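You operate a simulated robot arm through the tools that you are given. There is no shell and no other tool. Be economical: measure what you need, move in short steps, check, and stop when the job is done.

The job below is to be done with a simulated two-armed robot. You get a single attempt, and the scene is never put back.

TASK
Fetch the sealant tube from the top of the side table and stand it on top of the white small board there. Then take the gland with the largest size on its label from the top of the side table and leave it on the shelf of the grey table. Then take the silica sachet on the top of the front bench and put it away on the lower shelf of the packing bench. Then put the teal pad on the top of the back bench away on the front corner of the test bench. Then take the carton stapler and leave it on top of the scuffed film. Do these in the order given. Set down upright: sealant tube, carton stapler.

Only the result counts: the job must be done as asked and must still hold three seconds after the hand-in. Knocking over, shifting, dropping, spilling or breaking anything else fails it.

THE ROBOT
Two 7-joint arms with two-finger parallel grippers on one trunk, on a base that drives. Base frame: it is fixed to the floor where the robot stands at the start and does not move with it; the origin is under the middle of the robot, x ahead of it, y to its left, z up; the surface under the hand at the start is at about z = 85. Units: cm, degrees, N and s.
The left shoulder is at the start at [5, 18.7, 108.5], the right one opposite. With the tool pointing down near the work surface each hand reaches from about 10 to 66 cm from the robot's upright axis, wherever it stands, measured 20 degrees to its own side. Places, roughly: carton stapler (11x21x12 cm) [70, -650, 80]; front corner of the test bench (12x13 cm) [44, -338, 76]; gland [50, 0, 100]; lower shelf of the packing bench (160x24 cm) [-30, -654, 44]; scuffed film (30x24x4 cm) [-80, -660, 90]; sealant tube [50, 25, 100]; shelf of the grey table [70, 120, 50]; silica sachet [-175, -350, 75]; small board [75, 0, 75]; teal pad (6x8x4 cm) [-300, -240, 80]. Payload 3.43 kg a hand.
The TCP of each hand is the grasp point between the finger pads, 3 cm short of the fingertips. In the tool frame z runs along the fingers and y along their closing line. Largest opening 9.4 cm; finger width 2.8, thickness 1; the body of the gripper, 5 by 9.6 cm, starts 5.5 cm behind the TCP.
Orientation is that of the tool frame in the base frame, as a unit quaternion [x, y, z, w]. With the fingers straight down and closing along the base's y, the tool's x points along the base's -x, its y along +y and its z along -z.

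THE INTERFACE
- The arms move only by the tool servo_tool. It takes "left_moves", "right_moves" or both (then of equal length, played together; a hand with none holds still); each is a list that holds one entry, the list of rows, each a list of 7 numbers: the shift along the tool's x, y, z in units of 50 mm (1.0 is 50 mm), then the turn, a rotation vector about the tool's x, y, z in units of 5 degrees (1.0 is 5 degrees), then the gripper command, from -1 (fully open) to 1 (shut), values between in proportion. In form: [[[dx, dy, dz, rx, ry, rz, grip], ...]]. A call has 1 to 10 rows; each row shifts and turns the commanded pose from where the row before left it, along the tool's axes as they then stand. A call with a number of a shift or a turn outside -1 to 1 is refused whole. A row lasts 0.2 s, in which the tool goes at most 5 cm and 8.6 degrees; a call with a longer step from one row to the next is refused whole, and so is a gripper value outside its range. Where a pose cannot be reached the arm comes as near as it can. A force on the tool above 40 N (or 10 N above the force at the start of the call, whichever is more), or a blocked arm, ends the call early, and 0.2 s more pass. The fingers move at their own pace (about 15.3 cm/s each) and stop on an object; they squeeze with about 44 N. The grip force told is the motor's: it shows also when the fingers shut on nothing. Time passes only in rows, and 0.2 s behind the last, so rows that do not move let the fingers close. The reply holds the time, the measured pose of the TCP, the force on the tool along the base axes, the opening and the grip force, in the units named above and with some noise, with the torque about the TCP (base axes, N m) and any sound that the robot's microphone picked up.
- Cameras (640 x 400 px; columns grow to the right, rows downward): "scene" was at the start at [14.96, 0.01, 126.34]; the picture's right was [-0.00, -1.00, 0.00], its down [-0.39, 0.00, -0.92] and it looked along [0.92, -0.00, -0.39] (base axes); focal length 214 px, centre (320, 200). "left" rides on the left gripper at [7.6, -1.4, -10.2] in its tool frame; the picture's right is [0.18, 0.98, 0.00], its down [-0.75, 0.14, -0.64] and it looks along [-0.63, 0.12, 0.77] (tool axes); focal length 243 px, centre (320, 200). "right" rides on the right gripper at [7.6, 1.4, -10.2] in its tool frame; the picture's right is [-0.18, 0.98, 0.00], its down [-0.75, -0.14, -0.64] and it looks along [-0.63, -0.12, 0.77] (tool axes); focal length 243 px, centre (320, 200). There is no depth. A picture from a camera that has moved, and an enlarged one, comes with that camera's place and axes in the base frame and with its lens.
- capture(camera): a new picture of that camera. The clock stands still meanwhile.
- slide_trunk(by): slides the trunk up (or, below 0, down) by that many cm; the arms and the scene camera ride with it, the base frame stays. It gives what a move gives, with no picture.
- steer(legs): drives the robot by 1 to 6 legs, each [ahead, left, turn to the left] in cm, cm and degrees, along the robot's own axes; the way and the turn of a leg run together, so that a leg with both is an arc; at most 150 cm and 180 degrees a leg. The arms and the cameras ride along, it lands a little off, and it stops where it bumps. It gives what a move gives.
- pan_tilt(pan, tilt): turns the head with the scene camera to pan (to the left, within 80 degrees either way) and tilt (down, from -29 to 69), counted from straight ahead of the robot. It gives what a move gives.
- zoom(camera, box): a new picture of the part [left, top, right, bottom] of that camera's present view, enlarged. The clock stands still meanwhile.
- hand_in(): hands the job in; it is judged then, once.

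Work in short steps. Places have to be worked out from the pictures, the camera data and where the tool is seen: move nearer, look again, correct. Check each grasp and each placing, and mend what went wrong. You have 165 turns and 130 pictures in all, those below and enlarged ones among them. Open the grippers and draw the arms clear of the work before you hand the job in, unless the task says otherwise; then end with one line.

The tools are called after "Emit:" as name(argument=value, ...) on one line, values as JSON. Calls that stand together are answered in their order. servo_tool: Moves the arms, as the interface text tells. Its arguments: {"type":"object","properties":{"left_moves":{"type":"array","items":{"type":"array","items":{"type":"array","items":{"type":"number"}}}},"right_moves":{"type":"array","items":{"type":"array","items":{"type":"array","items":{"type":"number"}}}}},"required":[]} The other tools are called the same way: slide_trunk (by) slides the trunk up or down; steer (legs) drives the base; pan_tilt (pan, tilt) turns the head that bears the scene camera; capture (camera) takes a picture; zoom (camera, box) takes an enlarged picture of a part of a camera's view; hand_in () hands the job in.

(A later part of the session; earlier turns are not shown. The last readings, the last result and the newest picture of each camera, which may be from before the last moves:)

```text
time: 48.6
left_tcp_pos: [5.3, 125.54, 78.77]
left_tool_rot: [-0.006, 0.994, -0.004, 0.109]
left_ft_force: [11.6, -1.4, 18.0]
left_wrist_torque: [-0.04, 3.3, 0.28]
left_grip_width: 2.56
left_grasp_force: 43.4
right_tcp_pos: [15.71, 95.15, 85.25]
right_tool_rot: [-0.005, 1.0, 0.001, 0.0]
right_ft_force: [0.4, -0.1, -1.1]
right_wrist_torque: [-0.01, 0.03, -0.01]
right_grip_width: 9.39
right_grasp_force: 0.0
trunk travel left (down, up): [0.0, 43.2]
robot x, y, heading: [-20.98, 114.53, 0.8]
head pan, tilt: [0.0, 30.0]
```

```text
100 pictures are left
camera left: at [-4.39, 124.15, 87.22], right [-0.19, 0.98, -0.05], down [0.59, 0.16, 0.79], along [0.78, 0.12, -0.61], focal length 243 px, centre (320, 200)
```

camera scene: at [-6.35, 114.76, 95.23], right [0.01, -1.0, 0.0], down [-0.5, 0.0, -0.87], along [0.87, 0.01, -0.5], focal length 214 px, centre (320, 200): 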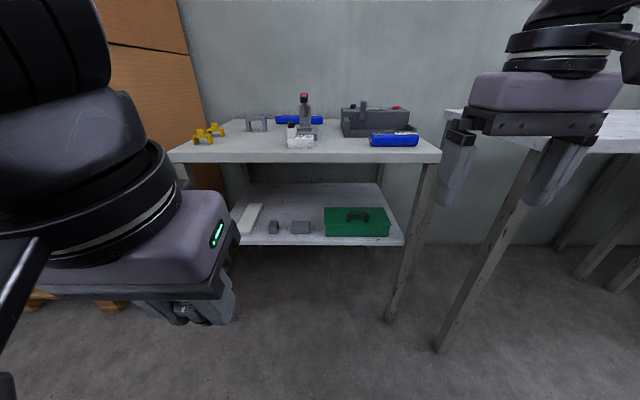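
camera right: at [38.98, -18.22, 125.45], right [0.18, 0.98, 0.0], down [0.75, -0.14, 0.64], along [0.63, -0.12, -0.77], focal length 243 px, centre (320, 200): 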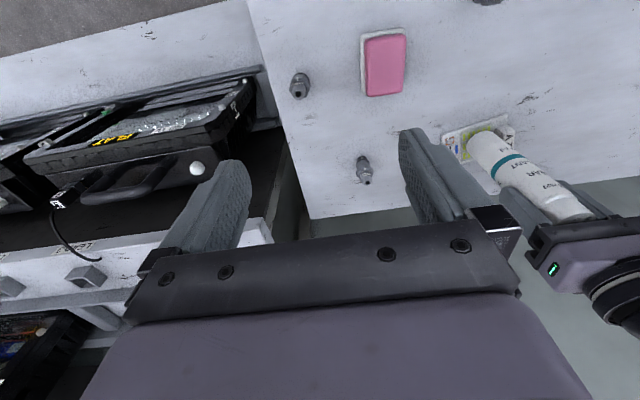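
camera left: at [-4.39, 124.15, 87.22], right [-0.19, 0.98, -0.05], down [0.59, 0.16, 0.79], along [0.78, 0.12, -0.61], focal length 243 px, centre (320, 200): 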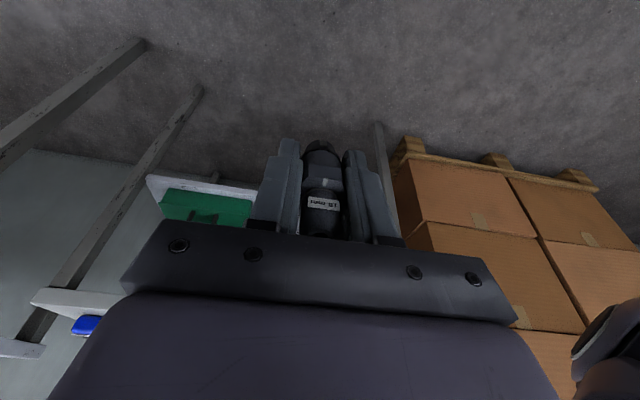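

The tilt bumped the robot's own trunk because the hand was too close. I'll move it 25 cm ahead first, then tilt.

Emit:
servo_tool(left_moves=[[[-0.9, 0, 0, 0, 0, 0, 1], [-0.9, 0, 0, 0, 0, 0, 1], [-0.9, 0, 0, 0, 0, 0, 1], [-0.9, 0, 0, 0, 0, 0, 1], [-0.9, 0, 0, 0, 0, 0, 1]]])

Emit:
servo_tool(left_moves=[[[0, 0, 0, 0, -1, 0, 1], [0, 0, 0, 0, -1, 0, 1], [0, 0, 0, 0, -1, 0, 1], [0, 0, 0, 0, -1, 0, 1], [0, 0, 0, 0, -1, 0, 1], [0, 0, 0, 0, -1, 0, 1], [0, 0, 0, 0, -1, 0, 1], [0, 0, 0, 0, -0.5, 0, 1]]])

Emit:
zoom(camera="scene", box=[160, 130, 450, 290])

Emit:
capture(camera="left")

```text
time: 49.8
left_tcp_pos: [27.43, 125.75, 83.77]
left_tool_rot: [-0.005, 0.994, -0.005, 0.11]
left_ft_force: [-0.2, -0.2, -0.3]
left_wrist_torque: [0.03, -0.01, 0.0]
left_grip_width: 2.57
left_grasp_force: 44.0
right_tcp_pos: [15.73, 95.31, 85.24]
right_tool_rot: [-0.005, 1.0, 0.0, 0.0]
right_ft_force: [0.1, -0.6, 0.5]
right_wrist_torque: [-0.02, 0.0, -0.02]
right_grip_width: 9.38
right_grasp_force: 0.1
trunk travel left (down, up): [0.0, 43.2]
robot x, y, heading: [-21.09, 114.7, 0.7]
head pan, tilt: [0.0, 30.0]
```

```text
time: 51.6
left_tcp_pos: [27.31, 125.74, 83.75]
left_tool_rot: [-0.007, 0.906, -0.002, 0.424]
left_ft_force: [-0.4, 0.4, -0.1]
left_wrist_torque: [0.0, -0.02, -0.01]
left_grip_width: 2.53
left_grasp_force: 44.1
right_tcp_pos: [15.72, 95.15, 85.24]
right_tool_rot: [-0.004, 1.0, 0.001, 0.0]
right_ft_force: [-0.2, -0.3, 0.0]
right_wrist_torque: [-0.02, -0.05, 0.02]
right_grip_width: 9.41
right_grasp_force: 0.0
trunk travel left (down, up): [0.0, 43.2]
robot x, y, heading: [-21.25, 114.5, 0.7]
head pan, tilt: [0.0, 30.0]
```

```text
2.21 times, centred on (305, 210) of scene
camera zoom: at [-6.35, 114.76, 95.23], right [0.01, -1.0, 0.0], down [-0.5, 0.0, -0.87], along [0.87, 0.01, -0.5], focal length 473 px, centre (353, 178)
```

zoom: 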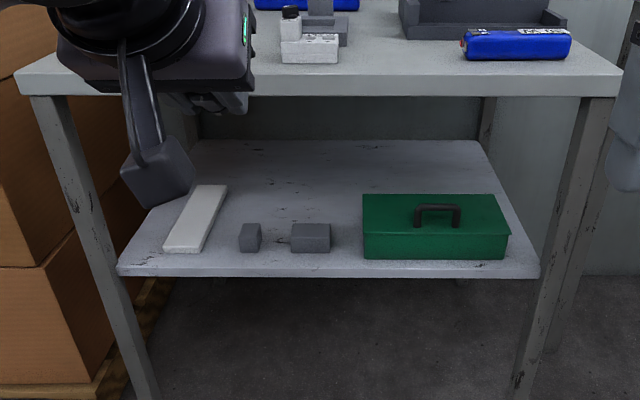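

```text
98 pictures are left
camera left: at [14.51, 124.37, 84.47], right [-0.13, 0.98, -0.15], down [-0.01, 0.15, 0.99], along [0.99, 0.13, -0.01], focal length 243 px, centre (320, 200)
```

left: 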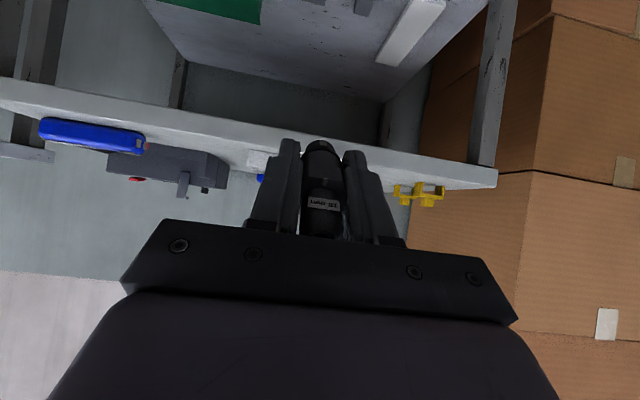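

The shelf surface is at z≈47.6 with its front at x≈49.6, the underside of the top is at 74.8, and the free area is x 58–90, y 115–138. I'll lower the hand in front of the table, then drive in.

Emit:
servo_tool(left_moves=[[[0, 0.2, 0, 0, 0.6, 0, 1], [0.728, 0.1, 0.682, 0, 0, 0, 1], [0.728, 0.1, 0.682, 0, 0, 0, 1], [0.728, 0, 0.682, 0, 0, 0, 1], [0.728, 0, 0.682, 0, 0, 0, 1], [0.728, 0, 0.682, 0, 0, 0, 1], [0.291, 0, 0.273, 0, 0, 0, 1]]])

Emit:
steer(legs=[[20, 0, 0]])

Emit:
capture(camera="scene")

Emit:
capture(camera="left")

```text
refused: row 2 steps farther than a row can; nothing moved
```

```text
time: 53.2
left_tcp_pos: [47.18, 125.85, 83.61]
left_tool_rot: [-0.006, 0.906, -0.002, 0.422]
left_ft_force: [-0.7, 0.7, -0.9]
left_wrist_torque: [0.01, 0.02, 0.03]
left_grip_width: 2.57
left_grasp_force: 44.1
right_tcp_pos: [35.41, 95.34, 85.29]
right_tool_rot: [-0.003, 1.0, 0.001, 0.001]
right_ft_force: [-0.3, -0.8, 0.5]
right_wrist_torque: [0.02, 0.06, 0.02]
right_grip_width: 9.39
right_grasp_force: 0.0
trunk travel left (down, up): [0.0, 43.2]
robot x, y, heading: [-1.17, 114.81, 0.4]
head pan, tilt: [0.0, 30.0]
```

```text
97 pictures are left
camera scene: at [13.38, 114.86, 95.23], right [0.01, -1.0, 0.0], down [-0.5, 0.0, -0.87], along [0.87, 0.01, -0.5], focal length 214 px, centre (320, 200)
```

scene: 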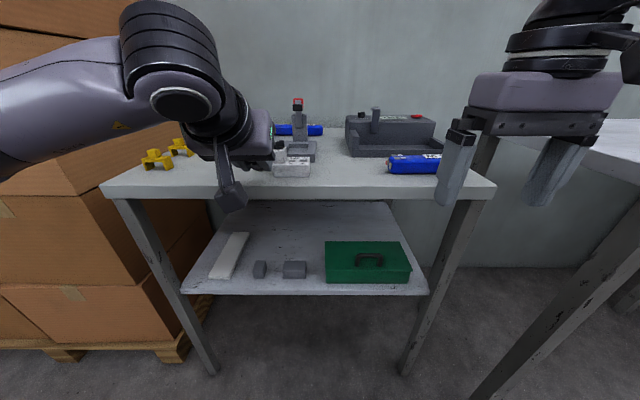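

```text
96 pictures are left
camera left: at [34.27, 124.42, 84.48], right [-0.13, 0.98, -0.15], down [-0.01, 0.15, 0.99], along [0.99, 0.13, -0.01], focal length 243 px, centre (320, 200)
```

left: 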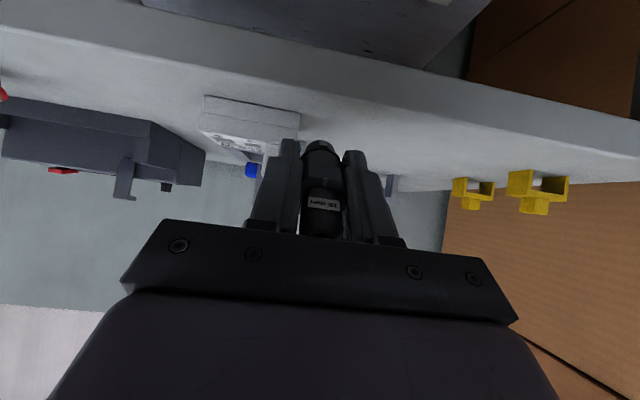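

The arm call was refused but the drive ran; nothing was touched. I'll back up 15 cm and then lower the hand with smaller rows.

Emit:
steer(legs=[[-15, 0, 0]])

Emit:
servo_tool(left_moves=[[[0, 0.2, 0, 0, 0.6, 0, 1], [0.655, 0.1, 0.614, 0, 0, 0, 1], [0.655, 0.1, 0.614, 0, 0, 0, 1], [0.655, 0, 0.614, 0, 0, 0, 1], [0.655, 0, 0.614, 0, 0, 0, 1], [0.655, 0, 0.614, 0, 0, 0, 1], [0.655, 0, 0.614, 0, 0, 0, 1]]])

```text
time: 54.6
left_tcp_pos: [32.34, 125.65, 83.6]
left_tool_rot: [-0.004, 0.906, -0.003, 0.423]
left_ft_force: [0.3, 0.5, -0.6]
left_wrist_torque: [0.02, -0.01, -0.02]
left_grip_width: 2.54
left_grasp_force: 44.0
right_tcp_pos: [20.4, 95.19, 85.27]
right_tool_rot: [-0.001, 1.0, 0.001, 0.001]
right_ft_force: [-0.2, -0.2, -0.4]
right_wrist_torque: [0.0, -0.03, 0.04]
right_grip_width: 9.41
right_grasp_force: 0.0
trunk travel left (down, up): [0.0, 43.2]
robot x, y, heading: [-16.43, 114.28, 0.3]
head pan, tilt: [0.0, 30.0]
```

```text
time: 56.2
left_tcp_pos: [32.24, 127.4, 56.68]
left_tool_rot: [-0.004, 0.916, -0.004, 0.4]
left_ft_force: [0.1, 0.3, -0.4]
left_wrist_torque: [0.03, 0.03, 0.0]
left_grip_width: 2.53
left_grasp_force: 44.0
right_tcp_pos: [20.51, 95.01, 85.3]
right_tool_rot: [-0.002, 1.0, 0.001, 0.001]
right_ft_force: [-0.7, -0.6, 0.1]
right_wrist_torque: [0.0, 0.01, -0.01]
right_grip_width: 9.39
right_grasp_force: 0.1
trunk travel left (down, up): [0.0, 43.2]
robot x, y, heading: [-16.34, 114.21, 0.0]
head pan, tilt: [0.0, 30.0]
```

Drive ahead 24 cm so the hand enters the shelf space at z≈57.

Emit:
steer(legs=[[24, 0, 0]])

Emit:
capture(camera="scene")

Emit:
capture(camera="left")

```text
time: 58.0
left_tcp_pos: [56.52, 127.64, 56.68]
left_tool_rot: [-0.004, 0.917, -0.003, 0.399]
left_ft_force: [0.1, -1.0, -0.9]
left_wrist_torque: [0.0, 0.02, 0.0]
left_grip_width: 2.55
left_grasp_force: 44.1
right_tcp_pos: [44.84, 95.27, 85.17]
right_tool_rot: [-0.003, 1.0, 0.001, 0.001]
right_ft_force: [-0.5, -0.2, 0.6]
right_wrist_torque: [0.0, 0.02, 0.03]
right_grip_width: 9.38
right_grasp_force: 0.0
trunk travel left (down, up): [0.0, 43.2]
robot x, y, heading: [8.19, 115.07, 0.3]
head pan, tilt: [0.0, 30.0]
```

```text
95 pictures are left
camera scene: at [22.8, 114.91, 95.23], right [0.01, -1.0, 0.0], down [-0.5, 0.0, -0.87], along [0.87, 0.0, -0.5], focal length 214 px, centre (320, 200)
```

scene: 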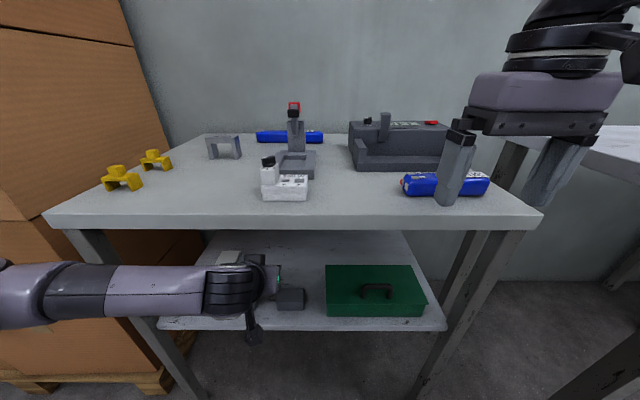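

```text
94 pictures are left
camera left: at [43.67, 126.18, 58.1], right [-0.13, 0.98, -0.14], down [0.04, 0.15, 0.99], along [0.99, 0.12, -0.06], focal length 243 px, centre (320, 200)
```

left: 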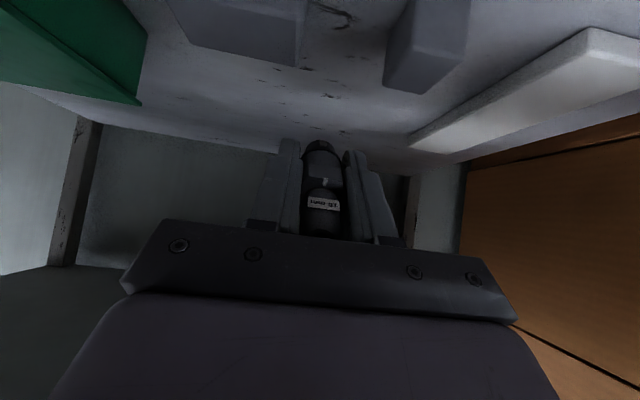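

Everything is clear. I'll move 7 cm further in, then lower most of the way.

Emit:
servo_tool(left_moves=[[[-0.475, 0.03, 0.514, 0, 0, 0, 1], [-0.475, 0.03, 0.514, 0, 0, 0, 1], [0.345, 0, 0.319, 0, 0, 0, 1], [0.272, 0, 0.251, 0, 0, 0, 1], [0, 0, 0, 0, 0, 0, 1]]])

Emit:
capture(camera="left")

Emit:
zoom(camera="scene", box=[180, 220, 350, 350])

```text
time: 59.2
left_tcp_pos: [63.57, 127.94, 52.22]
left_tool_rot: [-0.005, 0.917, -0.003, 0.398]
left_ft_force: [1.0, 0.6, 0.2]
left_wrist_torque: [-0.02, -0.05, 0.0]
left_grip_width: 2.56
left_grasp_force: 44.1
right_tcp_pos: [44.86, 95.19, 85.35]
right_tool_rot: [-0.002, 1.0, 0.001, 0.001]
right_ft_force: [-0.5, -0.3, 0.8]
right_wrist_torque: [-0.04, -0.01, -0.03]
right_grip_width: 9.4
right_grasp_force: 0.1
trunk travel left (down, up): [0.0, 43.2]
robot x, y, heading: [7.95, 114.72, 0.2]
head pan, tilt: [0.0, 30.0]
```

```text
93 pictures are left
camera left: at [50.64, 126.52, 53.63], right [-0.13, 0.98, -0.14], down [0.04, 0.15, 0.99], along [0.99, 0.12, -0.06], focal length 243 px, centre (320, 200)
```

left: 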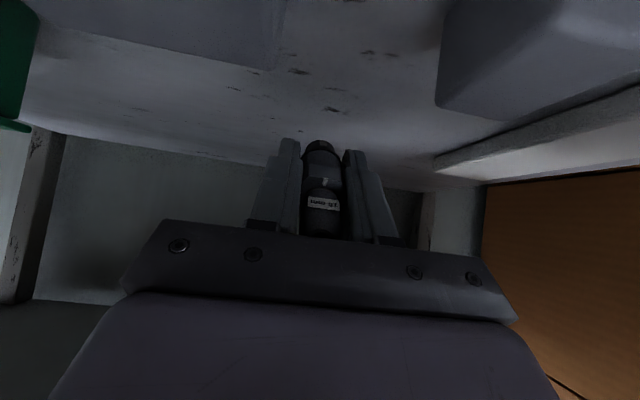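

```text
3.08 times, centred on (265, 285) of scene
camera zoom: at [22.81, 114.91, 95.23], right [0.01, -1.0, 0.0], down [-0.5, 0.0, -0.87], along [0.87, 0.0, -0.5], focal length 660 px, centre (489, -62)
```

zoom: 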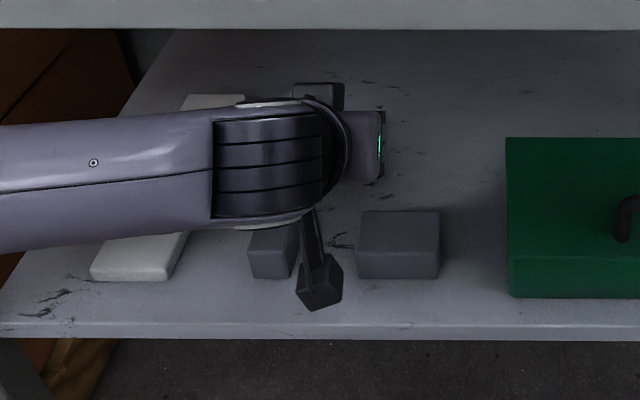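

The camera box hangs clear between the two blocks. I'll lower in small steps until contact.

Emit:
servo_tool(left_moves=[[[0.07, 0, 0.066, 0, 0, 0, 1], [0.07, 0, 0.066, 0, 0, 0, 1], [0, 0, 0, 0, 0, 0, 1]]])

```text
time: 60.0
left_tcp_pos: [63.4, 127.98, 51.34]
left_tool_rot: [-0.005, 0.917, -0.003, 0.399]
left_ft_force: [-0.1, -0.2, -1.1]
left_wrist_torque: [0.01, 0.03, 0.0]
left_grip_width: 2.55
left_grasp_force: 43.8
right_tcp_pos: [44.88, 95.24, 85.23]
right_tool_rot: [-0.003, 1.0, 0.0, 0.001]
right_ft_force: [-0.1, -0.2, 0.6]
right_wrist_torque: [0.01, 0.03, 0.0]
right_grip_width: 9.42
right_grasp_force: 0.1
trunk travel left (down, up): [0.0, 43.2]
robot x, y, heading: [8.16, 114.89, 0.2]
head pan, tilt: [0.0, 30.0]
```

Emit:
servo_tool(left_moves=[[[0.06, 0, 0.054, 0, 0, 0, 1], [0.06, 0, 0.054, 0, 0, 0, 1], [0, 0, 0, 0, 0, 0, 1]]])

```text
time: 60.8
left_tcp_pos: [63.4, 127.95, 50.6]
left_tool_rot: [-0.004, 0.917, -0.003, 0.399]
left_ft_force: [-0.1, 0.7, -0.4]
left_wrist_torque: [0.02, 0.0, -0.03]
left_grip_width: 2.53
left_grasp_force: 44.6
right_tcp_pos: [44.78, 95.16, 85.33]
right_tool_rot: [-0.003, 1.0, 0.001, 0.002]
right_ft_force: [-0.4, 0.2, -0.4]
right_wrist_torque: [0.0, 0.0, -0.03]
right_grip_width: 9.39
right_grasp_force: 0.0
trunk travel left (down, up): [0.0, 43.2]
robot x, y, heading: [8.14, 114.63, 0.3]
head pan, tilt: [0.0, 30.0]
```

Emit:
servo_tool(left_moves=[[[0.05, 0, 0.046, 0, 0, 0, 1], [0.05, 0, 0.046, 0, 0, 0, 1], [0.05, 0, 0.046, 0, 0, 0, 1], [0, 0, 0, 0, 0, 0, 1]]])

Emit:
capture(camera="left")

```text
time: 61.8
left_tcp_pos: [63.39, 127.85, 49.58]
left_tool_rot: [-0.005, 0.917, -0.003, 0.399]
left_ft_force: [-0.6, 0.6, -0.3]
left_wrist_torque: [-0.01, -0.02, 0.0]
left_grip_width: 2.54
left_grasp_force: 43.6
right_tcp_pos: [44.88, 95.35, 85.31]
right_tool_rot: [-0.002, 1.0, 0.0, 0.001]
right_ft_force: [0.7, 0.2, -0.1]
right_wrist_torque: [-0.03, -0.03, 0.0]
right_grip_width: 9.43
right_grasp_force: 0.1
trunk travel left (down, up): [0.0, 43.2]
robot x, y, heading: [8.35, 115.11, 0.0]
head pan, tilt: [0.0, 30.0]
```

```text
91 pictures are left
camera left: at [50.67, 126.47, 51.06], right [-0.13, 0.98, -0.14], down [0.04, 0.15, 0.99], along [0.99, 0.12, -0.06], focal length 243 px, centre (320, 200)
```

left: 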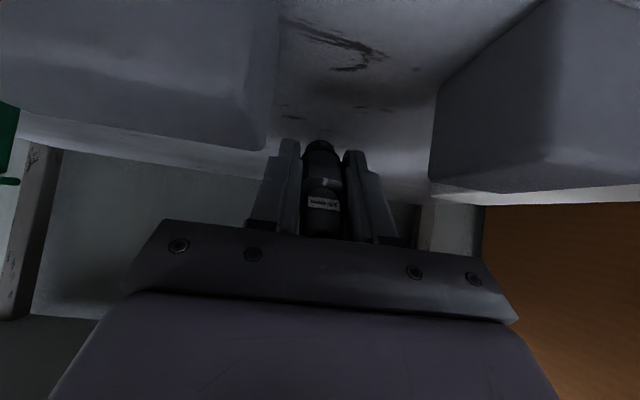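

Still no contact, so I'll keep lowering in small steps.

Emit:
servo_tool(left_moves=[[[0.05, 0, 0.046, 0, 0, 0, 1], [0.05, 0, 0.046, 0, 0, 0, 1], [0, 0, 0, 0, 0, 0, 1]]])

Emit:
zoom(camera="scene", box=[180, 220, 350, 350])

```text
time: 62.6
left_tcp_pos: [63.53, 127.83, 49.24]
left_tool_rot: [-0.004, 0.915, -0.004, 0.402]
left_ft_force: [-1.3, 0.9, 12.2]
left_wrist_torque: [0.04, -0.27, -0.01]
left_grip_width: 2.57
left_grasp_force: 43.7
right_tcp_pos: [44.8, 95.25, 85.43]
right_tool_rot: [-0.003, 1.0, 0.001, 0.0]
right_ft_force: [-0.4, -0.7, -0.1]
right_wrist_torque: [0.02, -0.03, 0.0]
right_grip_width: 9.39
right_grasp_force: 0.1
trunk travel left (down, up): [0.0, 43.2]
robot x, y, heading: [7.94, 115.01, 0.5]
head pan, tilt: [0.0, 30.0]
```

```text
3.08 times, centred on (265, 285) of scene
camera zoom: at [22.72, 114.89, 95.27], right [0.01, -1.0, 0.0], down [-0.5, 0.0, -0.87], along [0.87, 0.01, -0.5], focal length 660 px, centre (489, -62)
```

zoom: 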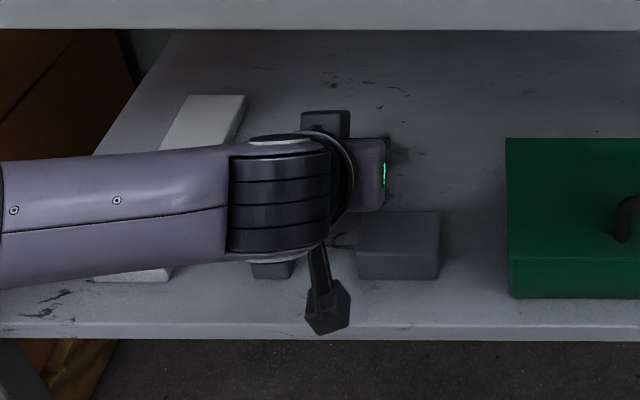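

Contact is at the gland (the torque places it 2 cm ahead of the TCP). I'll release, rise straight up and check.

Emit:
servo_tool(left_moves=[[[0, 0, 0, 0, 0, 0, 0.3], [0, 0, 0, 0, 0, 0, 0], [0, 0, 0, 0, 0, 0, -0.2], [-0.2, 0, -0.19, 0, 0, 0, -0.2], [-0.4, 0, -0.37, 0, 0, 0, -0.2], [-0.4, 0, -0.37, 0, 0, 0, -0.2], [0, 0, 0, 0, 0, 0, -0.2]]])

Emit:
capture(camera="left")

```text
time: 64.2
left_tcp_pos: [63.55, 128.09, 55.61]
left_tool_rot: [-0.004, 0.917, -0.003, 0.399]
left_ft_force: [1.1, 0.9, -0.2]
left_wrist_torque: [0.01, 0.01, 0.07]
left_grip_width: 5.66
left_grasp_force: 0.1
right_tcp_pos: [44.91, 95.2, 85.17]
right_tool_rot: [-0.003, 1.0, 0.0, 0.001]
right_ft_force: [0.4, 0.5, 1.0]
right_wrist_torque: [0.0, -0.03, -0.01]
right_grip_width: 9.4
right_grasp_force: 0.0
trunk travel left (down, up): [0.0, 43.2]
robot x, y, heading: [7.72, 114.6, 0.2]
head pan, tilt: [0.0, 30.0]
```

```text
89 pictures are left
camera left: at [50.71, 126.59, 57.15], right [-0.13, 0.98, -0.14], down [0.04, 0.15, 0.99], along [0.99, 0.13, -0.06], focal length 243 px, centre (320, 200)
```

left: 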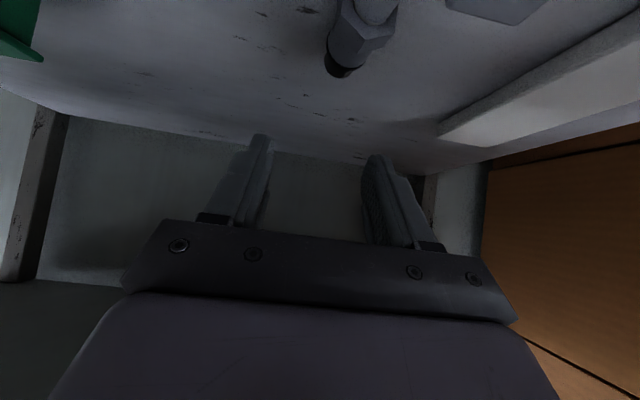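

The gland lies on the shelf. I'll back out straight and check from the scene camera.

Emit:
steer(legs=[[-35, 0, 0]])

Emit:
zoom(camera="scene", box=[160, 130, 450, 290])

```text
time: 66.5
left_tcp_pos: [27.97, 128.04, 55.63]
left_tool_rot: [-0.01, 0.917, 0.0, 0.399]
left_ft_force: [0.7, -0.1, 0.4]
left_wrist_torque: [-0.01, -0.01, 0.0]
left_grip_width: 5.64
left_grasp_force: 0.1
right_tcp_pos: [9.55, 95.33, 85.19]
right_tool_rot: [-0.007, 1.0, 0.001, 0.001]
right_ft_force: [0.8, 0.7, 0.8]
right_wrist_torque: [-0.03, 0.01, -0.02]
right_grip_width: 9.38
right_grasp_force: 0.1
trunk travel left (down, up): [0.0, 43.2]
robot x, y, heading: [-27.33, 114.75, 1.1]
head pan, tilt: [0.0, 30.0]
```

```text
2.21 times, centred on (305, 210) of scene
camera zoom: at [-12.7, 114.68, 95.23], right [0.02, -1.0, 0.0], down [-0.5, -0.01, -0.87], along [0.87, 0.01, -0.5], focal length 473 px, centre (353, 178)
```

zoom: 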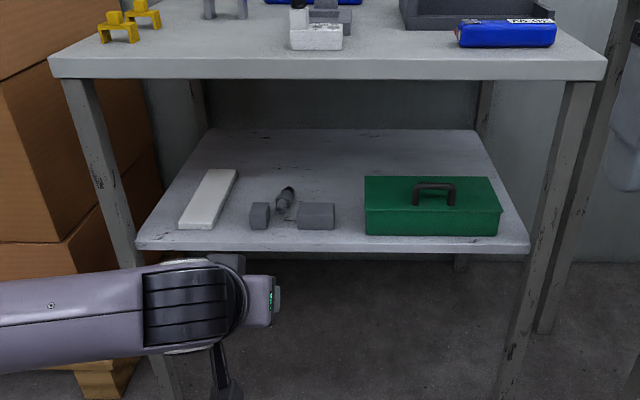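

Gland done. I'll straighten the left hand, raise the trunk, back up a bit and turn right to look down the room toward the front bench.

Emit:
servo_tool(left_moves=[[[0, 0, 0, 0, 1, 0, -1], [0, 0, 0, 0, 1, 0, -1], [0, 0, 0, 0, 1, 0, -1], [0, 0, 0, 0, 1, 0, -1], [0, 0, 0, 0, 1, 0, -1], [0, 0, 0, 0, 1, 0, -1], [0, 0, 0, 0, 1, 0, -1], [0, 0, 0, 0, 1, 0, -1], [0, 0, 0, 0, 1, 0, -1], [0, 0, 0, 0, 0.4, 0, -1]]])

Emit:
slide_trunk(by=30)

Emit:
steer(legs=[[-20, 0, 0], [0, 0, -90]])

Emit:
pan_tilt(pan=0, tilt=12)

Emit:
capture(camera="scene")

```text
time: 68.7
left_tcp_pos: [27.85, 128.14, 55.6]
left_tool_rot: [-0.008, 1.0, -0.005, -0.001]
left_ft_force: [-0.1, 0.7, 1.1]
left_wrist_torque: [-0.03, 0.0, 0.01]
left_grip_width: 9.39
left_grasp_force: 0.1
right_tcp_pos: [9.49, 95.29, 85.2]
right_tool_rot: [-0.007, 1.0, 0.002, 0.0]
right_ft_force: [-0.2, 0.0, 0.4]
right_wrist_torque: [-0.02, -0.01, 0.01]
right_grip_width: 9.39
right_grasp_force: 0.2
trunk travel left (down, up): [0.0, 43.2]
robot x, y, heading: [-27.49, 114.11, 1.0]
head pan, tilt: [0.0, 30.0]
```

```text
time: 71.7
left_tcp_pos: [27.77, 128.07, 85.52]
left_tool_rot: [-0.008, 1.0, -0.004, 0.0]
left_ft_force: [0.2, -0.5, 0.9]
left_wrist_torque: [0.01, 0.01, 0.01]
left_grip_width: 9.4
left_grasp_force: 0.2
right_tcp_pos: [9.55, 95.22, 115.17]
right_tool_rot: [-0.007, 1.0, 0.001, 0.001]
right_ft_force: [-1.4, 0.6, -0.4]
right_wrist_torque: [0.01, -0.03, -0.03]
right_grip_width: 9.43
right_grasp_force: 0.0
trunk travel left (down, up): [-30.0, 13.2]
robot x, y, heading: [-27.6, 114.68, 0.9]
head pan, tilt: [0.0, 30.0]
```

```text
time: 77.1
left_tcp_pos: [-33.28, 58.89, 85.63]
left_tool_rot: [0.699, 0.715, -0.004, -0.004]
left_ft_force: [0.1, 0.4, -0.8]
left_wrist_torque: [0.02, 0.03, -0.01]
left_grip_width: 9.41
left_grasp_force: 0.1
right_tcp_pos: [-66.25, 77.05, 115.21]
right_tool_rot: [0.7, 0.715, 0.0, 0.0]
right_ft_force: [0.4, 0.2, 0.4]
right_wrist_torque: [-0.01, 0.04, 0.01]
right_grip_width: 9.39
right_grasp_force: 0.2
trunk travel left (down, up): [-30.0, 13.2]
robot x, y, heading: [-47.27, 113.82, -88.8]
head pan, tilt: [0.0, 30.0]
```

```text
time: 77.9
left_tcp_pos: [-33.27, 58.8, 85.53]
left_tool_rot: [0.699, 0.715, -0.003, -0.004]
left_ft_force: [0.9, 0.2, 0.2]
left_wrist_torque: [-0.01, 0.01, 0.01]
left_grip_width: 9.36
left_grasp_force: 0.0
right_tcp_pos: [-66.21, 77.07, 115.24]
right_tool_rot: [0.7, 0.715, 0.0, 0.001]
right_ft_force: [-0.6, -0.7, 0.7]
right_wrist_torque: [0.01, 0.03, -0.01]
right_grip_width: 9.4
right_grasp_force: 0.1
trunk travel left (down, up): [-30.0, 13.2]
robot x, y, heading: [-47.46, 114.23, -88.7]
head pan, tilt: [0.0, 12.0]
```

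```text
87 pictures are left
camera scene: at [-47.12, 98.95, 128.13], right [-1.0, -0.02, 0.0], down [0.0, 0.21, -0.98], along [0.02, -0.98, -0.21], focal length 214 px, centre (320, 200)
```

scene: 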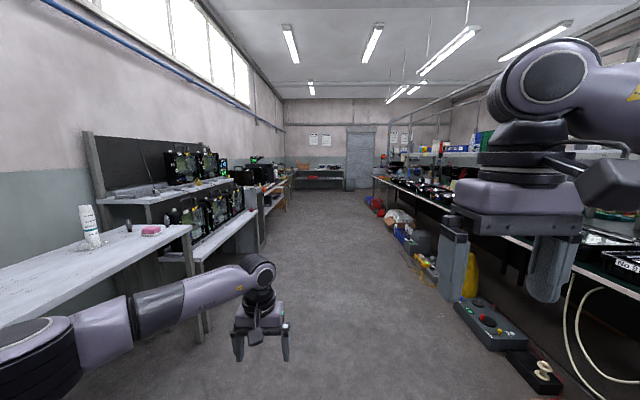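

There's a clear aisle, with the front bench on the right (edge near x≈-165) and clutter on the floor below it. I'll drive down the aisle in steps.

Emit:
steer(legs=[[150, -20, 0], [150, -15, 0]])

Emit:
pan_tilt(pan=-45, tilt=20)

Emit:
capture(camera="scene")

```text
refused: leg 1 is longer than a leg can be; nothing moved
```

```text
time: 79.0
left_tcp_pos: [-33.35, 58.86, 85.69]
left_tool_rot: [0.699, 0.715, -0.003, -0.002]
left_ft_force: [0.5, 0.2, -0.3]
left_wrist_torque: [0.01, -0.01, -0.02]
left_grip_width: 9.4
left_grasp_force: 0.0
right_tcp_pos: [-66.21, 77.01, 115.29]
right_tool_rot: [0.7, 0.714, 0.0, 0.001]
right_ft_force: [-0.3, -0.6, -0.8]
right_wrist_torque: [0.02, -0.04, 0.01]
right_grip_width: 9.43
right_grasp_force: 0.0
trunk travel left (down, up): [-30.0, 13.2]
robot x, y, heading: [-47.69, 113.89, -88.9]
head pan, tilt: [-45.0, 20.0]
```

```text
86 pictures are left
camera scene: at [-53.76, 101.54, 126.84], right [-0.72, 0.69, 0.0], down [0.24, 0.25, -0.94], along [-0.65, -0.68, -0.34], focal length 214 px, centre (320, 200)
```

scene: 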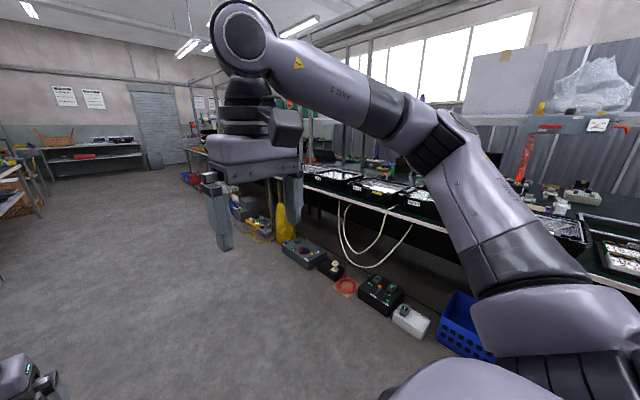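

A leg must stay under 150 cm; I'll redo the drive with shorter legs.

Emit:
steer(legs=[[140, -20, 0], [140, -15, 0]])

Emit:
capture(camera="scene")

```text
time: 92.9
left_tcp_pos: [-59.39, -226.99, 85.64]
left_tool_rot: [0.698, 0.716, -0.003, -0.004]
left_ft_force: [-0.2, 0.3, 0.6]
left_wrist_torque: [0.0, 0.02, -0.01]
left_grip_width: 9.36
left_grasp_force: 0.1
right_tcp_pos: [-92.46, -208.93, 115.19]
right_tool_rot: [0.698, 0.716, 0.001, 0.001]
right_ft_force: [-0.3, 0.1, 0.6]
right_wrist_torque: [0.02, 0.01, 0.0]
right_grip_width: 9.41
right_grasp_force: 0.1
trunk travel left (down, up): [-30.0, 13.2]
robot x, y, heading: [-73.74, -171.85, -88.7]
head pan, tilt: [-45.0, 20.0]
```

```text
85 pictures are left
camera scene: at [-80.16, -184.38, 126.84], right [-0.72, 0.69, 0.0], down [0.24, 0.25, -0.94], along [-0.65, -0.68, -0.34], focal length 214 px, centre (320, 200)
```

scene: 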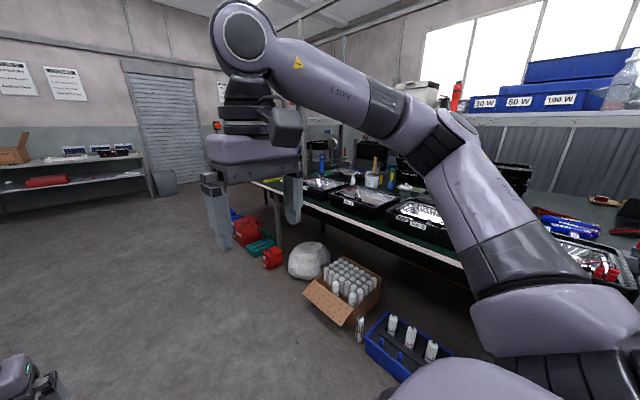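

The front bench's end is near y≈-345. I'll drive on to y≈-335 and turn right to face the bench.

Emit:
steer(legs=[[140, 0, 0], [25, 0, 0], [0, 0, -90]])

Emit:
pan_tilt(pan=0, tilt=25)

Emit:
capture(camera="scene")

```text
time: 105.0
left_tcp_pos: [-126.62, -352.65, 85.57]
left_tool_rot: [1.0, 0.025, 0.0, -0.004]
left_ft_force: [-1.1, -0.1, -0.9]
left_wrist_torque: [-0.03, 0.01, 0.02]
left_grip_width: 9.42
left_grasp_force: 0.1
right_tcp_pos: [-109.28, -319.31, 115.19]
right_tool_rot: [1.0, 0.023, -0.001, 0.001]
right_ft_force: [0.3, -1.0, -0.5]
right_wrist_torque: [-0.03, 0.01, -0.01]
right_grip_width: 9.41
right_grasp_force: 0.1
trunk travel left (down, up): [-30.0, 13.2]
robot x, y, heading: [-71.9, -337.06, -177.2]
head pan, tilt: [-45.0, 20.0]
```

```text
time: 106.2
left_tcp_pos: [-126.69, -352.69, 85.54]
left_tool_rot: [1.0, 0.024, 0.0, -0.004]
left_ft_force: [-0.5, -0.3, 1.4]
left_wrist_torque: [-0.02, 0.0, 0.0]
left_grip_width: 9.38
left_grasp_force: 0.1
right_tcp_pos: [-109.29, -319.34, 115.25]
right_tool_rot: [1.0, 0.023, -0.001, 0.001]
right_ft_force: [0.1, -0.4, -0.9]
right_wrist_torque: [0.0, 0.0, 0.04]
right_grip_width: 9.42
right_grasp_force: 0.1
trunk travel left (down, up): [-30.0, 13.2]
robot x, y, heading: [-71.84, -337.59, -177.3]
head pan, tilt: [0.0, 25.0]
```

```text
84 pictures are left
camera scene: at [-86.99, -337.93, 126.03], right [-0.05, 1.0, 0.0], down [0.42, 0.02, -0.91], along [-0.91, -0.04, -0.42], focal length 214 px, centre (320, 200)
```

scene: 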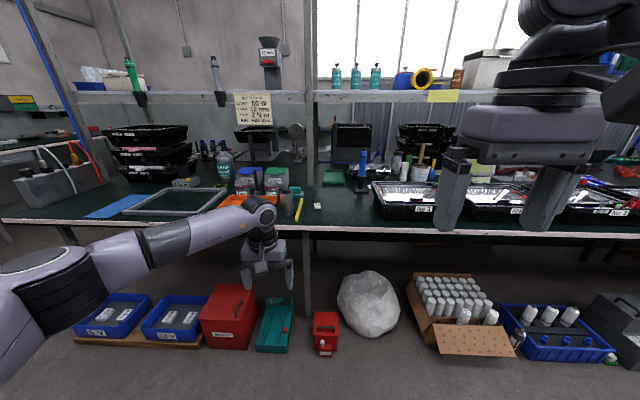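

I'll zoom around the centre to find the sachet.

Emit:
zoom(camera="scene", box=[240, 160, 380, 240])

Emit:
zoom(camera="scene", box=[300, 190, 340, 220])

```text
4.57 times, centred on (310, 200) of scene
camera zoom: at [-86.99, -337.93, 126.03], right [-0.05, 1.0, 0.0], down [0.42, 0.02, -0.91], along [-0.91, -0.04, -0.42], focal length 980 px, centre (366, 200)
```

zoom: 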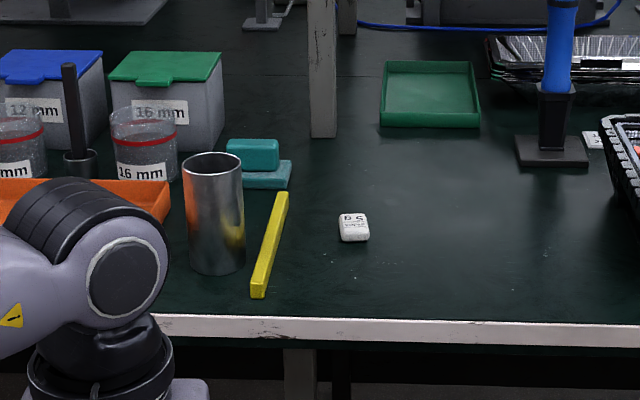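

```text
13.33 times, centred on (320, 205) of scene
camera zoom: at [-86.99, -337.93, 126.03], right [-0.05, 1.0, 0.0], down [0.42, 0.02, -0.91], along [-0.91, -0.04, -0.42], focal length 2860 px, centre (320, 133)
```

zoom: 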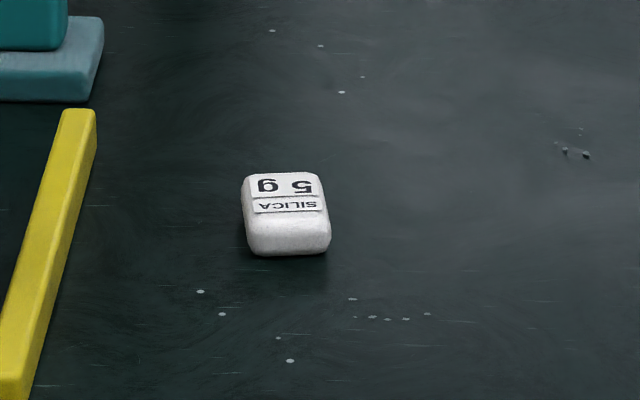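

The sachet is at about [-180, -343.5]. Before driving up I'll lift and retract the left hand to clear the bench.

Emit:
servo_tool(left_moves=[[[0, 0, -0.9, 0, 0, 0, -1], [0, 0, -0.9, 0, 0, 0, -1], [0, 0, -0.9, 0, 0, 0, -1], [0, 0, -0.9, 0, 0, 0, -1], [0, 0, -0.9, 0, 0, 0, -1], [0, 0, -0.9, 0, 0, 0, -1], [0.8, 0, 0, 0, 0, 0, -1], [0.8, 0, 0, 0, 0, 0, -1], [0.8, 0, 0, 0, 0, 0, -1]]])

Emit:
steer(legs=[[55, 0, -2.5]])

Emit:
pan_tilt(pan=0, tilt=45)

Emit:
capture(camera="scene")

Emit:
capture(camera="left")

```text
time: 108.2
left_tcp_pos: [-114.64, -352.41, 112.49]
left_tool_rot: [1.0, 0.027, -0.001, -0.005]
left_ft_force: [0.8, -2.0, 0.3]
left_wrist_torque: [-0.01, -0.01, 0.0]
left_grip_width: 9.4
left_grasp_force: 0.1
right_tcp_pos: [-109.29, -319.49, 115.25]
right_tool_rot: [1.0, 0.024, -0.001, 0.001]
right_ft_force: [0.3, -0.3, 0.1]
right_wrist_torque: [-0.01, 0.03, -0.03]
right_grip_width: 9.42
right_grasp_force: 0.0
trunk travel left (down, up): [-30.0, 13.2]
robot x, y, heading: [-71.54, -337.24, -177.5]
head pan, tilt: [0.0, 25.0]
```

```text
time: 111.2
left_tcp_pos: [-166.86, -352.94, 112.47]
left_tool_rot: [1.0, 0.009, 0.001, -0.004]
left_ft_force: [-0.6, 0.0, -0.6]
left_wrist_torque: [0.01, 0.0, 0.03]
left_grip_width: 9.38
left_grasp_force: 0.0
right_tcp_pos: [-160.62, -319.93, 115.23]
right_tool_rot: [1.0, 0.008, 0.0, 0.001]
right_ft_force: [-0.2, -0.6, 0.3]
right_wrist_torque: [0.01, 0.0, 0.02]
right_grip_width: 9.4
right_grasp_force: 0.1
trunk travel left (down, up): [-30.0, 13.2]
robot x, y, heading: [-123.48, -339.09, -179.3]
head pan, tilt: [0.0, 25.0]
stopped in leg 1: the robot was blocked; the commanded pose is now the measured one
```

```text
time: 112.0
left_tcp_pos: [-166.98, -352.91, 112.45]
left_tool_rot: [1.0, 0.009, 0.001, -0.004]
left_ft_force: [0.6, 0.3, -1.1]
left_wrist_torque: [0.03, -0.01, 0.02]
left_grip_width: 9.41
left_grasp_force: 0.1
right_tcp_pos: [-160.74, -319.9, 115.18]
right_tool_rot: [1.0, 0.008, 0.001, 0.0]
right_ft_force: [-0.7, -0.9, -0.2]
right_wrist_torque: [-0.03, 0.03, 0.0]
right_grip_width: 9.4
right_grasp_force: 0.1
trunk travel left (down, up): [-30.0, 13.2]
robot x, y, heading: [-123.93, -339.22, -179.1]
head pan, tilt: [0.0, 45.0]
```

```text
81 pictures are left
camera scene: at [-137.78, -339.16, 122.98], right [-0.02, 1.0, 0.0], down [0.71, 0.01, -0.71], along [-0.71, -0.01, -0.71], focal length 214 px, centre (320, 200)
```

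scene: 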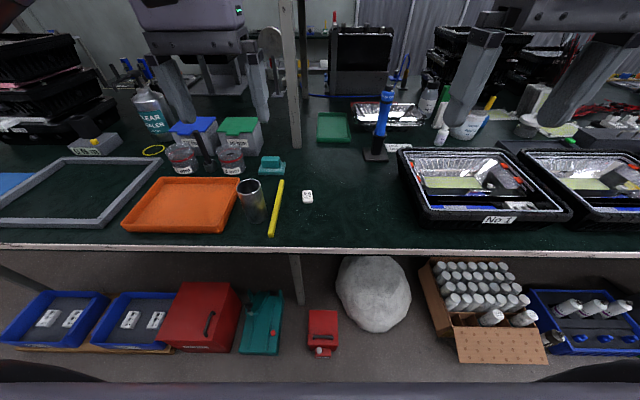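

```text
80 pictures are left
camera left: at [-159.56, -351.29, 122.73], right [0.2, -0.98, -0.01], down [-0.75, -0.16, 0.64], along [-0.63, -0.12, -0.77], focal length 243 px, centre (320, 200)
```

left: 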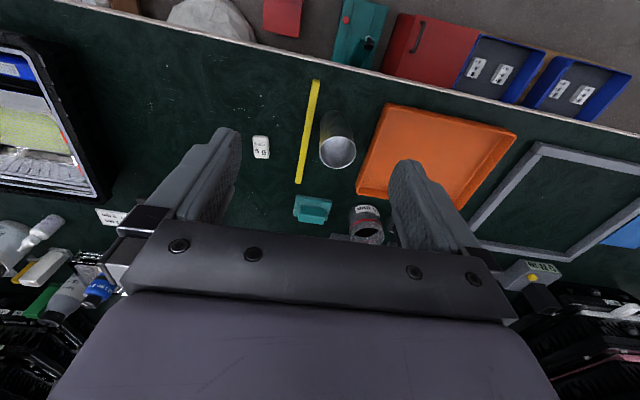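

The sachet top is at about [-185.7, -343.6, 76.5]. I'll move the left hand above it and down to z≈88, then check reach and alignment.

Emit:
servo_tool(left_moves=[[[-0.74, -0.386, 0, 0, 0, 0, -0.2], [-0.74, -0.386, 0, 0, 0, 0, -0.2], [-0.74, -0.386, 0, 0, 0, 0, -0.2], [-0.74, -0.386, 0, 0, 0, 0, -0.2], [-0.74, -0.386, 0, 0, 0, 0, -0.2], [0, 0, 0.98, 0, 0, 0, -0.2], [0, 0, 0.98, 0, 0, 0, -0.2], [0, 0, 0.98, 0, 0, 0, -0.2], [0, 0, 0.98, 0, 0, 0, -0.2], [0, 0, 0.9, 0, 0, 0, -0.2]]])

Emit:
capture(camera="left")

Emit:
capture(camera="scene")

```text
time: 114.2
left_tcp_pos: [-180.04, -345.54, 86.04]
left_tool_rot: [1.0, 0.01, 0.001, -0.005]
left_ft_force: [-0.4, 0.1, 0.4]
left_wrist_torque: [0.0, -0.01, -0.01]
left_grip_width: 5.66
left_grasp_force: 0.0
left hand out of reach, approached as far as the arm can: row 4, 5
right_tcp_pos: [-160.81, -319.79, 115.09]
right_tool_rot: [1.0, 0.008, 0.001, 0.0]
right_ft_force: [-0.6, -0.4, -0.1]
right_wrist_torque: [0.01, -0.01, -0.01]
right_grip_width: 9.39
right_grasp_force: 0.3
trunk travel left (down, up): [-30.0, 13.2]
robot x, y, heading: [-123.49, -339.03, -179.0]
head pan, tilt: [0.0, 45.0]
```

```text
79 pictures are left
camera left: at [-172.62, -343.92, 96.31], right [0.2, -0.98, -0.01], down [-0.75, -0.16, 0.64], along [-0.63, -0.12, -0.77], focal length 243 px, centre (320, 200)
```

left: 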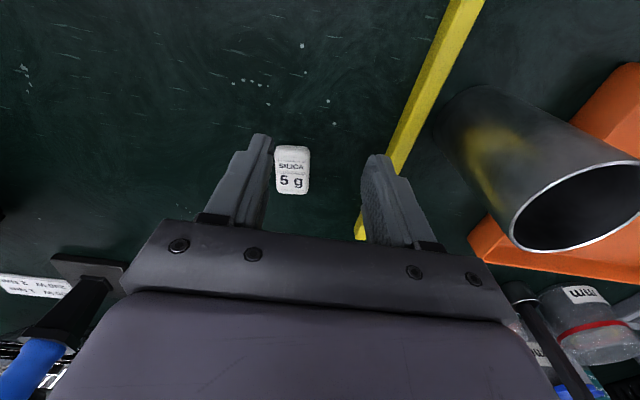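

```text
78 pictures are left
camera scene: at [-137.79, -339.16, 122.97], right [-0.02, 1.0, 0.0], down [0.71, 0.01, -0.71], along [-0.71, -0.01, -0.71], focal length 214 px, centre (320, 200)
```

scene: 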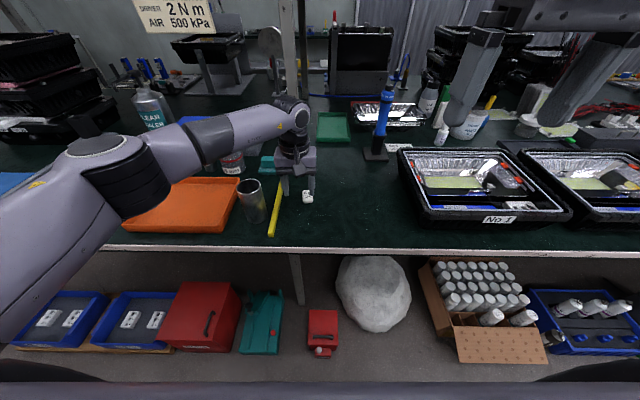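

The sachet is confirmed at [-185.7, -343.6]. I'll try the remaining shift at this lower height.

Emit:
servo_tool(left_moves=[[[-0.57, -0.2, 0, 0, 0, 0, -0.2], [-0.57, -0.2, 0, 0, 0, 0, -0.2], [0, 0, 0.4, 0, 0, 0, -0.2]]])

Emit:
capture(camera="left")

```text
time: 115.0
left_tcp_pos: [-182.95, -344.48, 83.95]
left_tool_rot: [1.0, 0.009, 0.001, -0.005]
left_ft_force: [-0.4, 0.2, -0.2]
left_wrist_torque: [0.0, 0.02, 0.0]
left_grip_width: 5.62
left_grasp_force: 0.0
left hand out of reach, approached as far as the arm can: row 2
right_tcp_pos: [-160.72, -319.81, 115.12]
right_tool_rot: [1.0, 0.007, 0.001, 0.0]
right_ft_force: [0.2, 0.0, -0.9]
right_wrist_torque: [0.03, -0.04, 0.0]
right_grip_width: 9.39
right_grasp_force: 0.2
trunk travel left (down, up): [-30.0, 13.2]
robot x, y, heading: [-123.4, -339.07, -178.8]
head pan, tilt: [0.0, 45.0]
```

```text
77 pictures are left
camera left: at [-175.57, -342.93, 94.37], right [0.2, -0.98, -0.01], down [-0.75, -0.16, 0.64], along [-0.63, -0.12, -0.77], focal length 243 px, centre (320, 200)
```

left: 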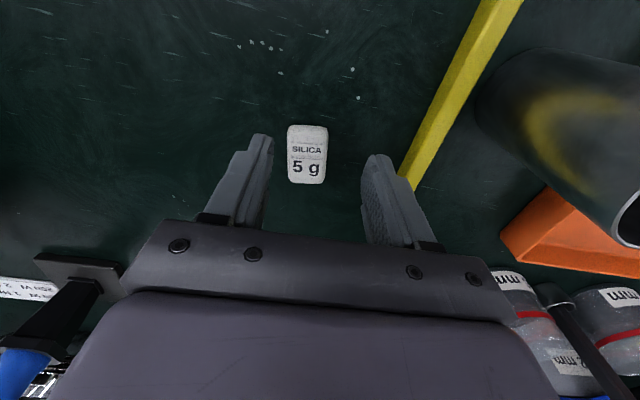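

I'll tilt 20° forward to gain reach.

Emit:
servo_tool(left_moves=[[[0, -0.1, 0, 0, -1, 0, -0.2], [0, -0.08, 0, 0, -1, 0, -0.2], [0, 0, 0, 0, -1, 0, -0.2], [0, 0, 0, 0, -1, 0, -0.2], [0.02, 0, 0.5, 0, 0, 0, -0.2]]])

Emit:
capture(camera="left")

```text
time: 116.2
left_tcp_pos: [-183.68, -343.58, 81.42]
left_tool_rot: [0.985, 0.011, -0.174, -0.002]
left_ft_force: [-0.5, -0.3, -0.5]
left_wrist_torque: [0.03, -0.02, -0.02]
left_grip_width: 5.65
left_grasp_force: 0.1
right_tcp_pos: [-160.76, -319.81, 115.13]
right_tool_rot: [1.0, 0.007, 0.001, 0.0]
right_ft_force: [0.6, -0.4, 0.0]
right_wrist_torque: [0.02, -0.02, 0.01]
right_grip_width: 9.38
right_grasp_force: 0.0
trunk travel left (down, up): [-30.0, 13.2]
robot x, y, heading: [-123.8, -339.03, -179.1]
head pan, tilt: [0.0, 45.0]
```

```text
76 pictures are left
camera left: at [-173.12, -341.87, 88.51], right [0.19, -0.98, -0.07], down [-0.49, -0.16, 0.86], along [-0.85, -0.13, -0.51], focal length 243 px, centre (320, 200)
```

left: 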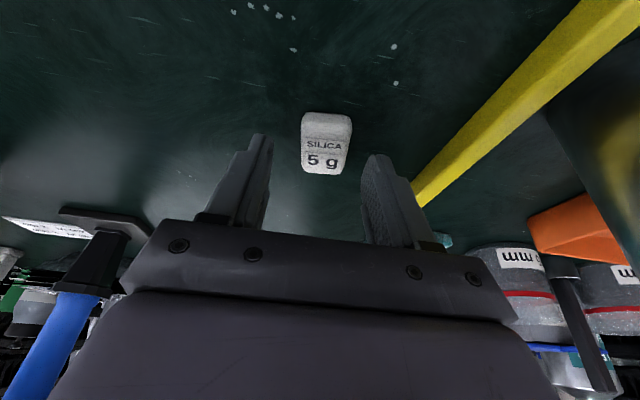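

Aligned. Final approach to z≈78.5, then close.

Emit:
servo_tool(left_moves=[[[-0.023, 0.05, 0.32, 0, 0, 0, -0.2], [-0.023, 0, 0.31, 0, 0, 0, -0.2], [0, 0, 0, 0, 0, 0, 1], [0, 0, 0, 0, 0, 0, 1], [0, 0, 0, 0, 0, 0, 1]]])

Emit:
capture(camera="left")

```text
time: 116.8
left_tcp_pos: [-184.88, -343.95, 79.29]
left_tool_rot: [0.985, 0.012, -0.173, -0.001]
left_ft_force: [8.1, -3.7, 17.0]
left_wrist_torque: [-0.48, -0.28, 0.2]
left_grip_width: 3.05
left_grasp_force: 41.8
right_tcp_pos: [-160.68, -319.88, 115.23]
right_tool_rot: [1.0, 0.009, -0.001, 0.0]
right_ft_force: [0.3, -0.4, -0.1]
right_wrist_torque: [-0.02, 0.0, 0.04]
right_grip_width: 9.38
right_grasp_force: 0.1
trunk travel left (down, up): [-30.0, 13.2]
robot x, y, heading: [-123.56, -338.7, -179.2]
head pan, tilt: [0.0, 45.0]
stopped in row 3 (left hand): the force on the tool passed its limit at 46 N (the readings are from after the stop); the commanded pose is now the measured one
```

```text
75 pictures are left
camera left: at [-174.42, -342.18, 86.42], right [0.2, -0.98, -0.07], down [-0.49, -0.16, 0.86], along [-0.85, -0.14, -0.51], focal length 243 px, centre (320, 200)
```

left: 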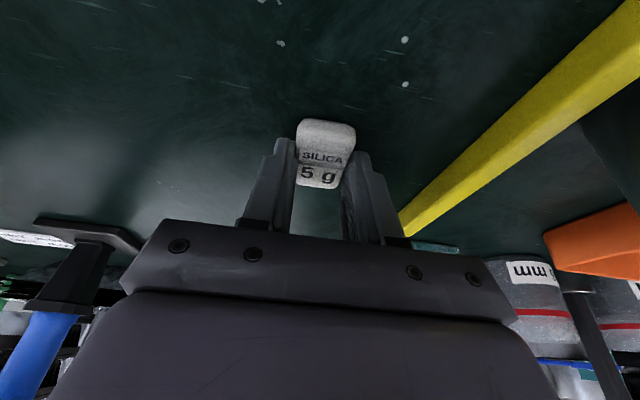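

It's gripped (3.05 cm); the fingertips just touched the bench. I'll lift and confirm.

Emit:
servo_tool(left_moves=[[[0, 0, 0, 0, 0, 0, 1], [0, 0, -0.3, 0, 0, 0, 1], [0, 0, -0.6, 0, 0, 0, 1], [0, 0, -0.8, 0, 0, 0, 1], [0, 0, -0.8, 0, 0, 0, 1], [0, 0, -0.8, 0, 0, 0, 1], [0, 0, -0.8, 0, 0, 0, 1], [0, 0, -0.8, 0, 0, 0, 1]]])

Emit:
capture(camera="left")

```text
time: 118.7
left_tcp_pos: [-176.71, -343.64, 101.96]
left_tool_rot: [0.985, 0.01, -0.171, 0.0]
left_ft_force: [0.0, 0.3, 0.0]
left_wrist_torque: [-0.01, -0.02, 0.02]
left_grip_width: 3.05
left_grasp_force: 44.0
right_tcp_pos: [-160.65, -319.79, 115.13]
right_tool_rot: [1.0, 0.009, 0.0, 0.0]
right_ft_force: [0.6, 0.2, 0.8]
right_wrist_torque: [-0.01, 0.03, -0.03]
right_grip_width: 9.41
right_grasp_force: 0.1
trunk travel left (down, up): [-30.0, 13.2]
robot x, y, heading: [-123.73, -339.37, -178.9]
head pan, tilt: [0.0, 45.0]
```

```text
74 pictures are left
camera left: at [-166.18, -341.92, 109.08], right [0.19, -0.98, -0.07], down [-0.49, -0.15, 0.86], along [-0.85, -0.13, -0.51], focal length 243 px, centre (320, 200)
```

left: 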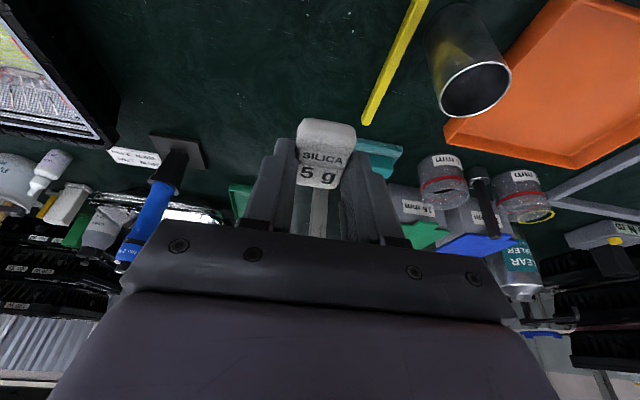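

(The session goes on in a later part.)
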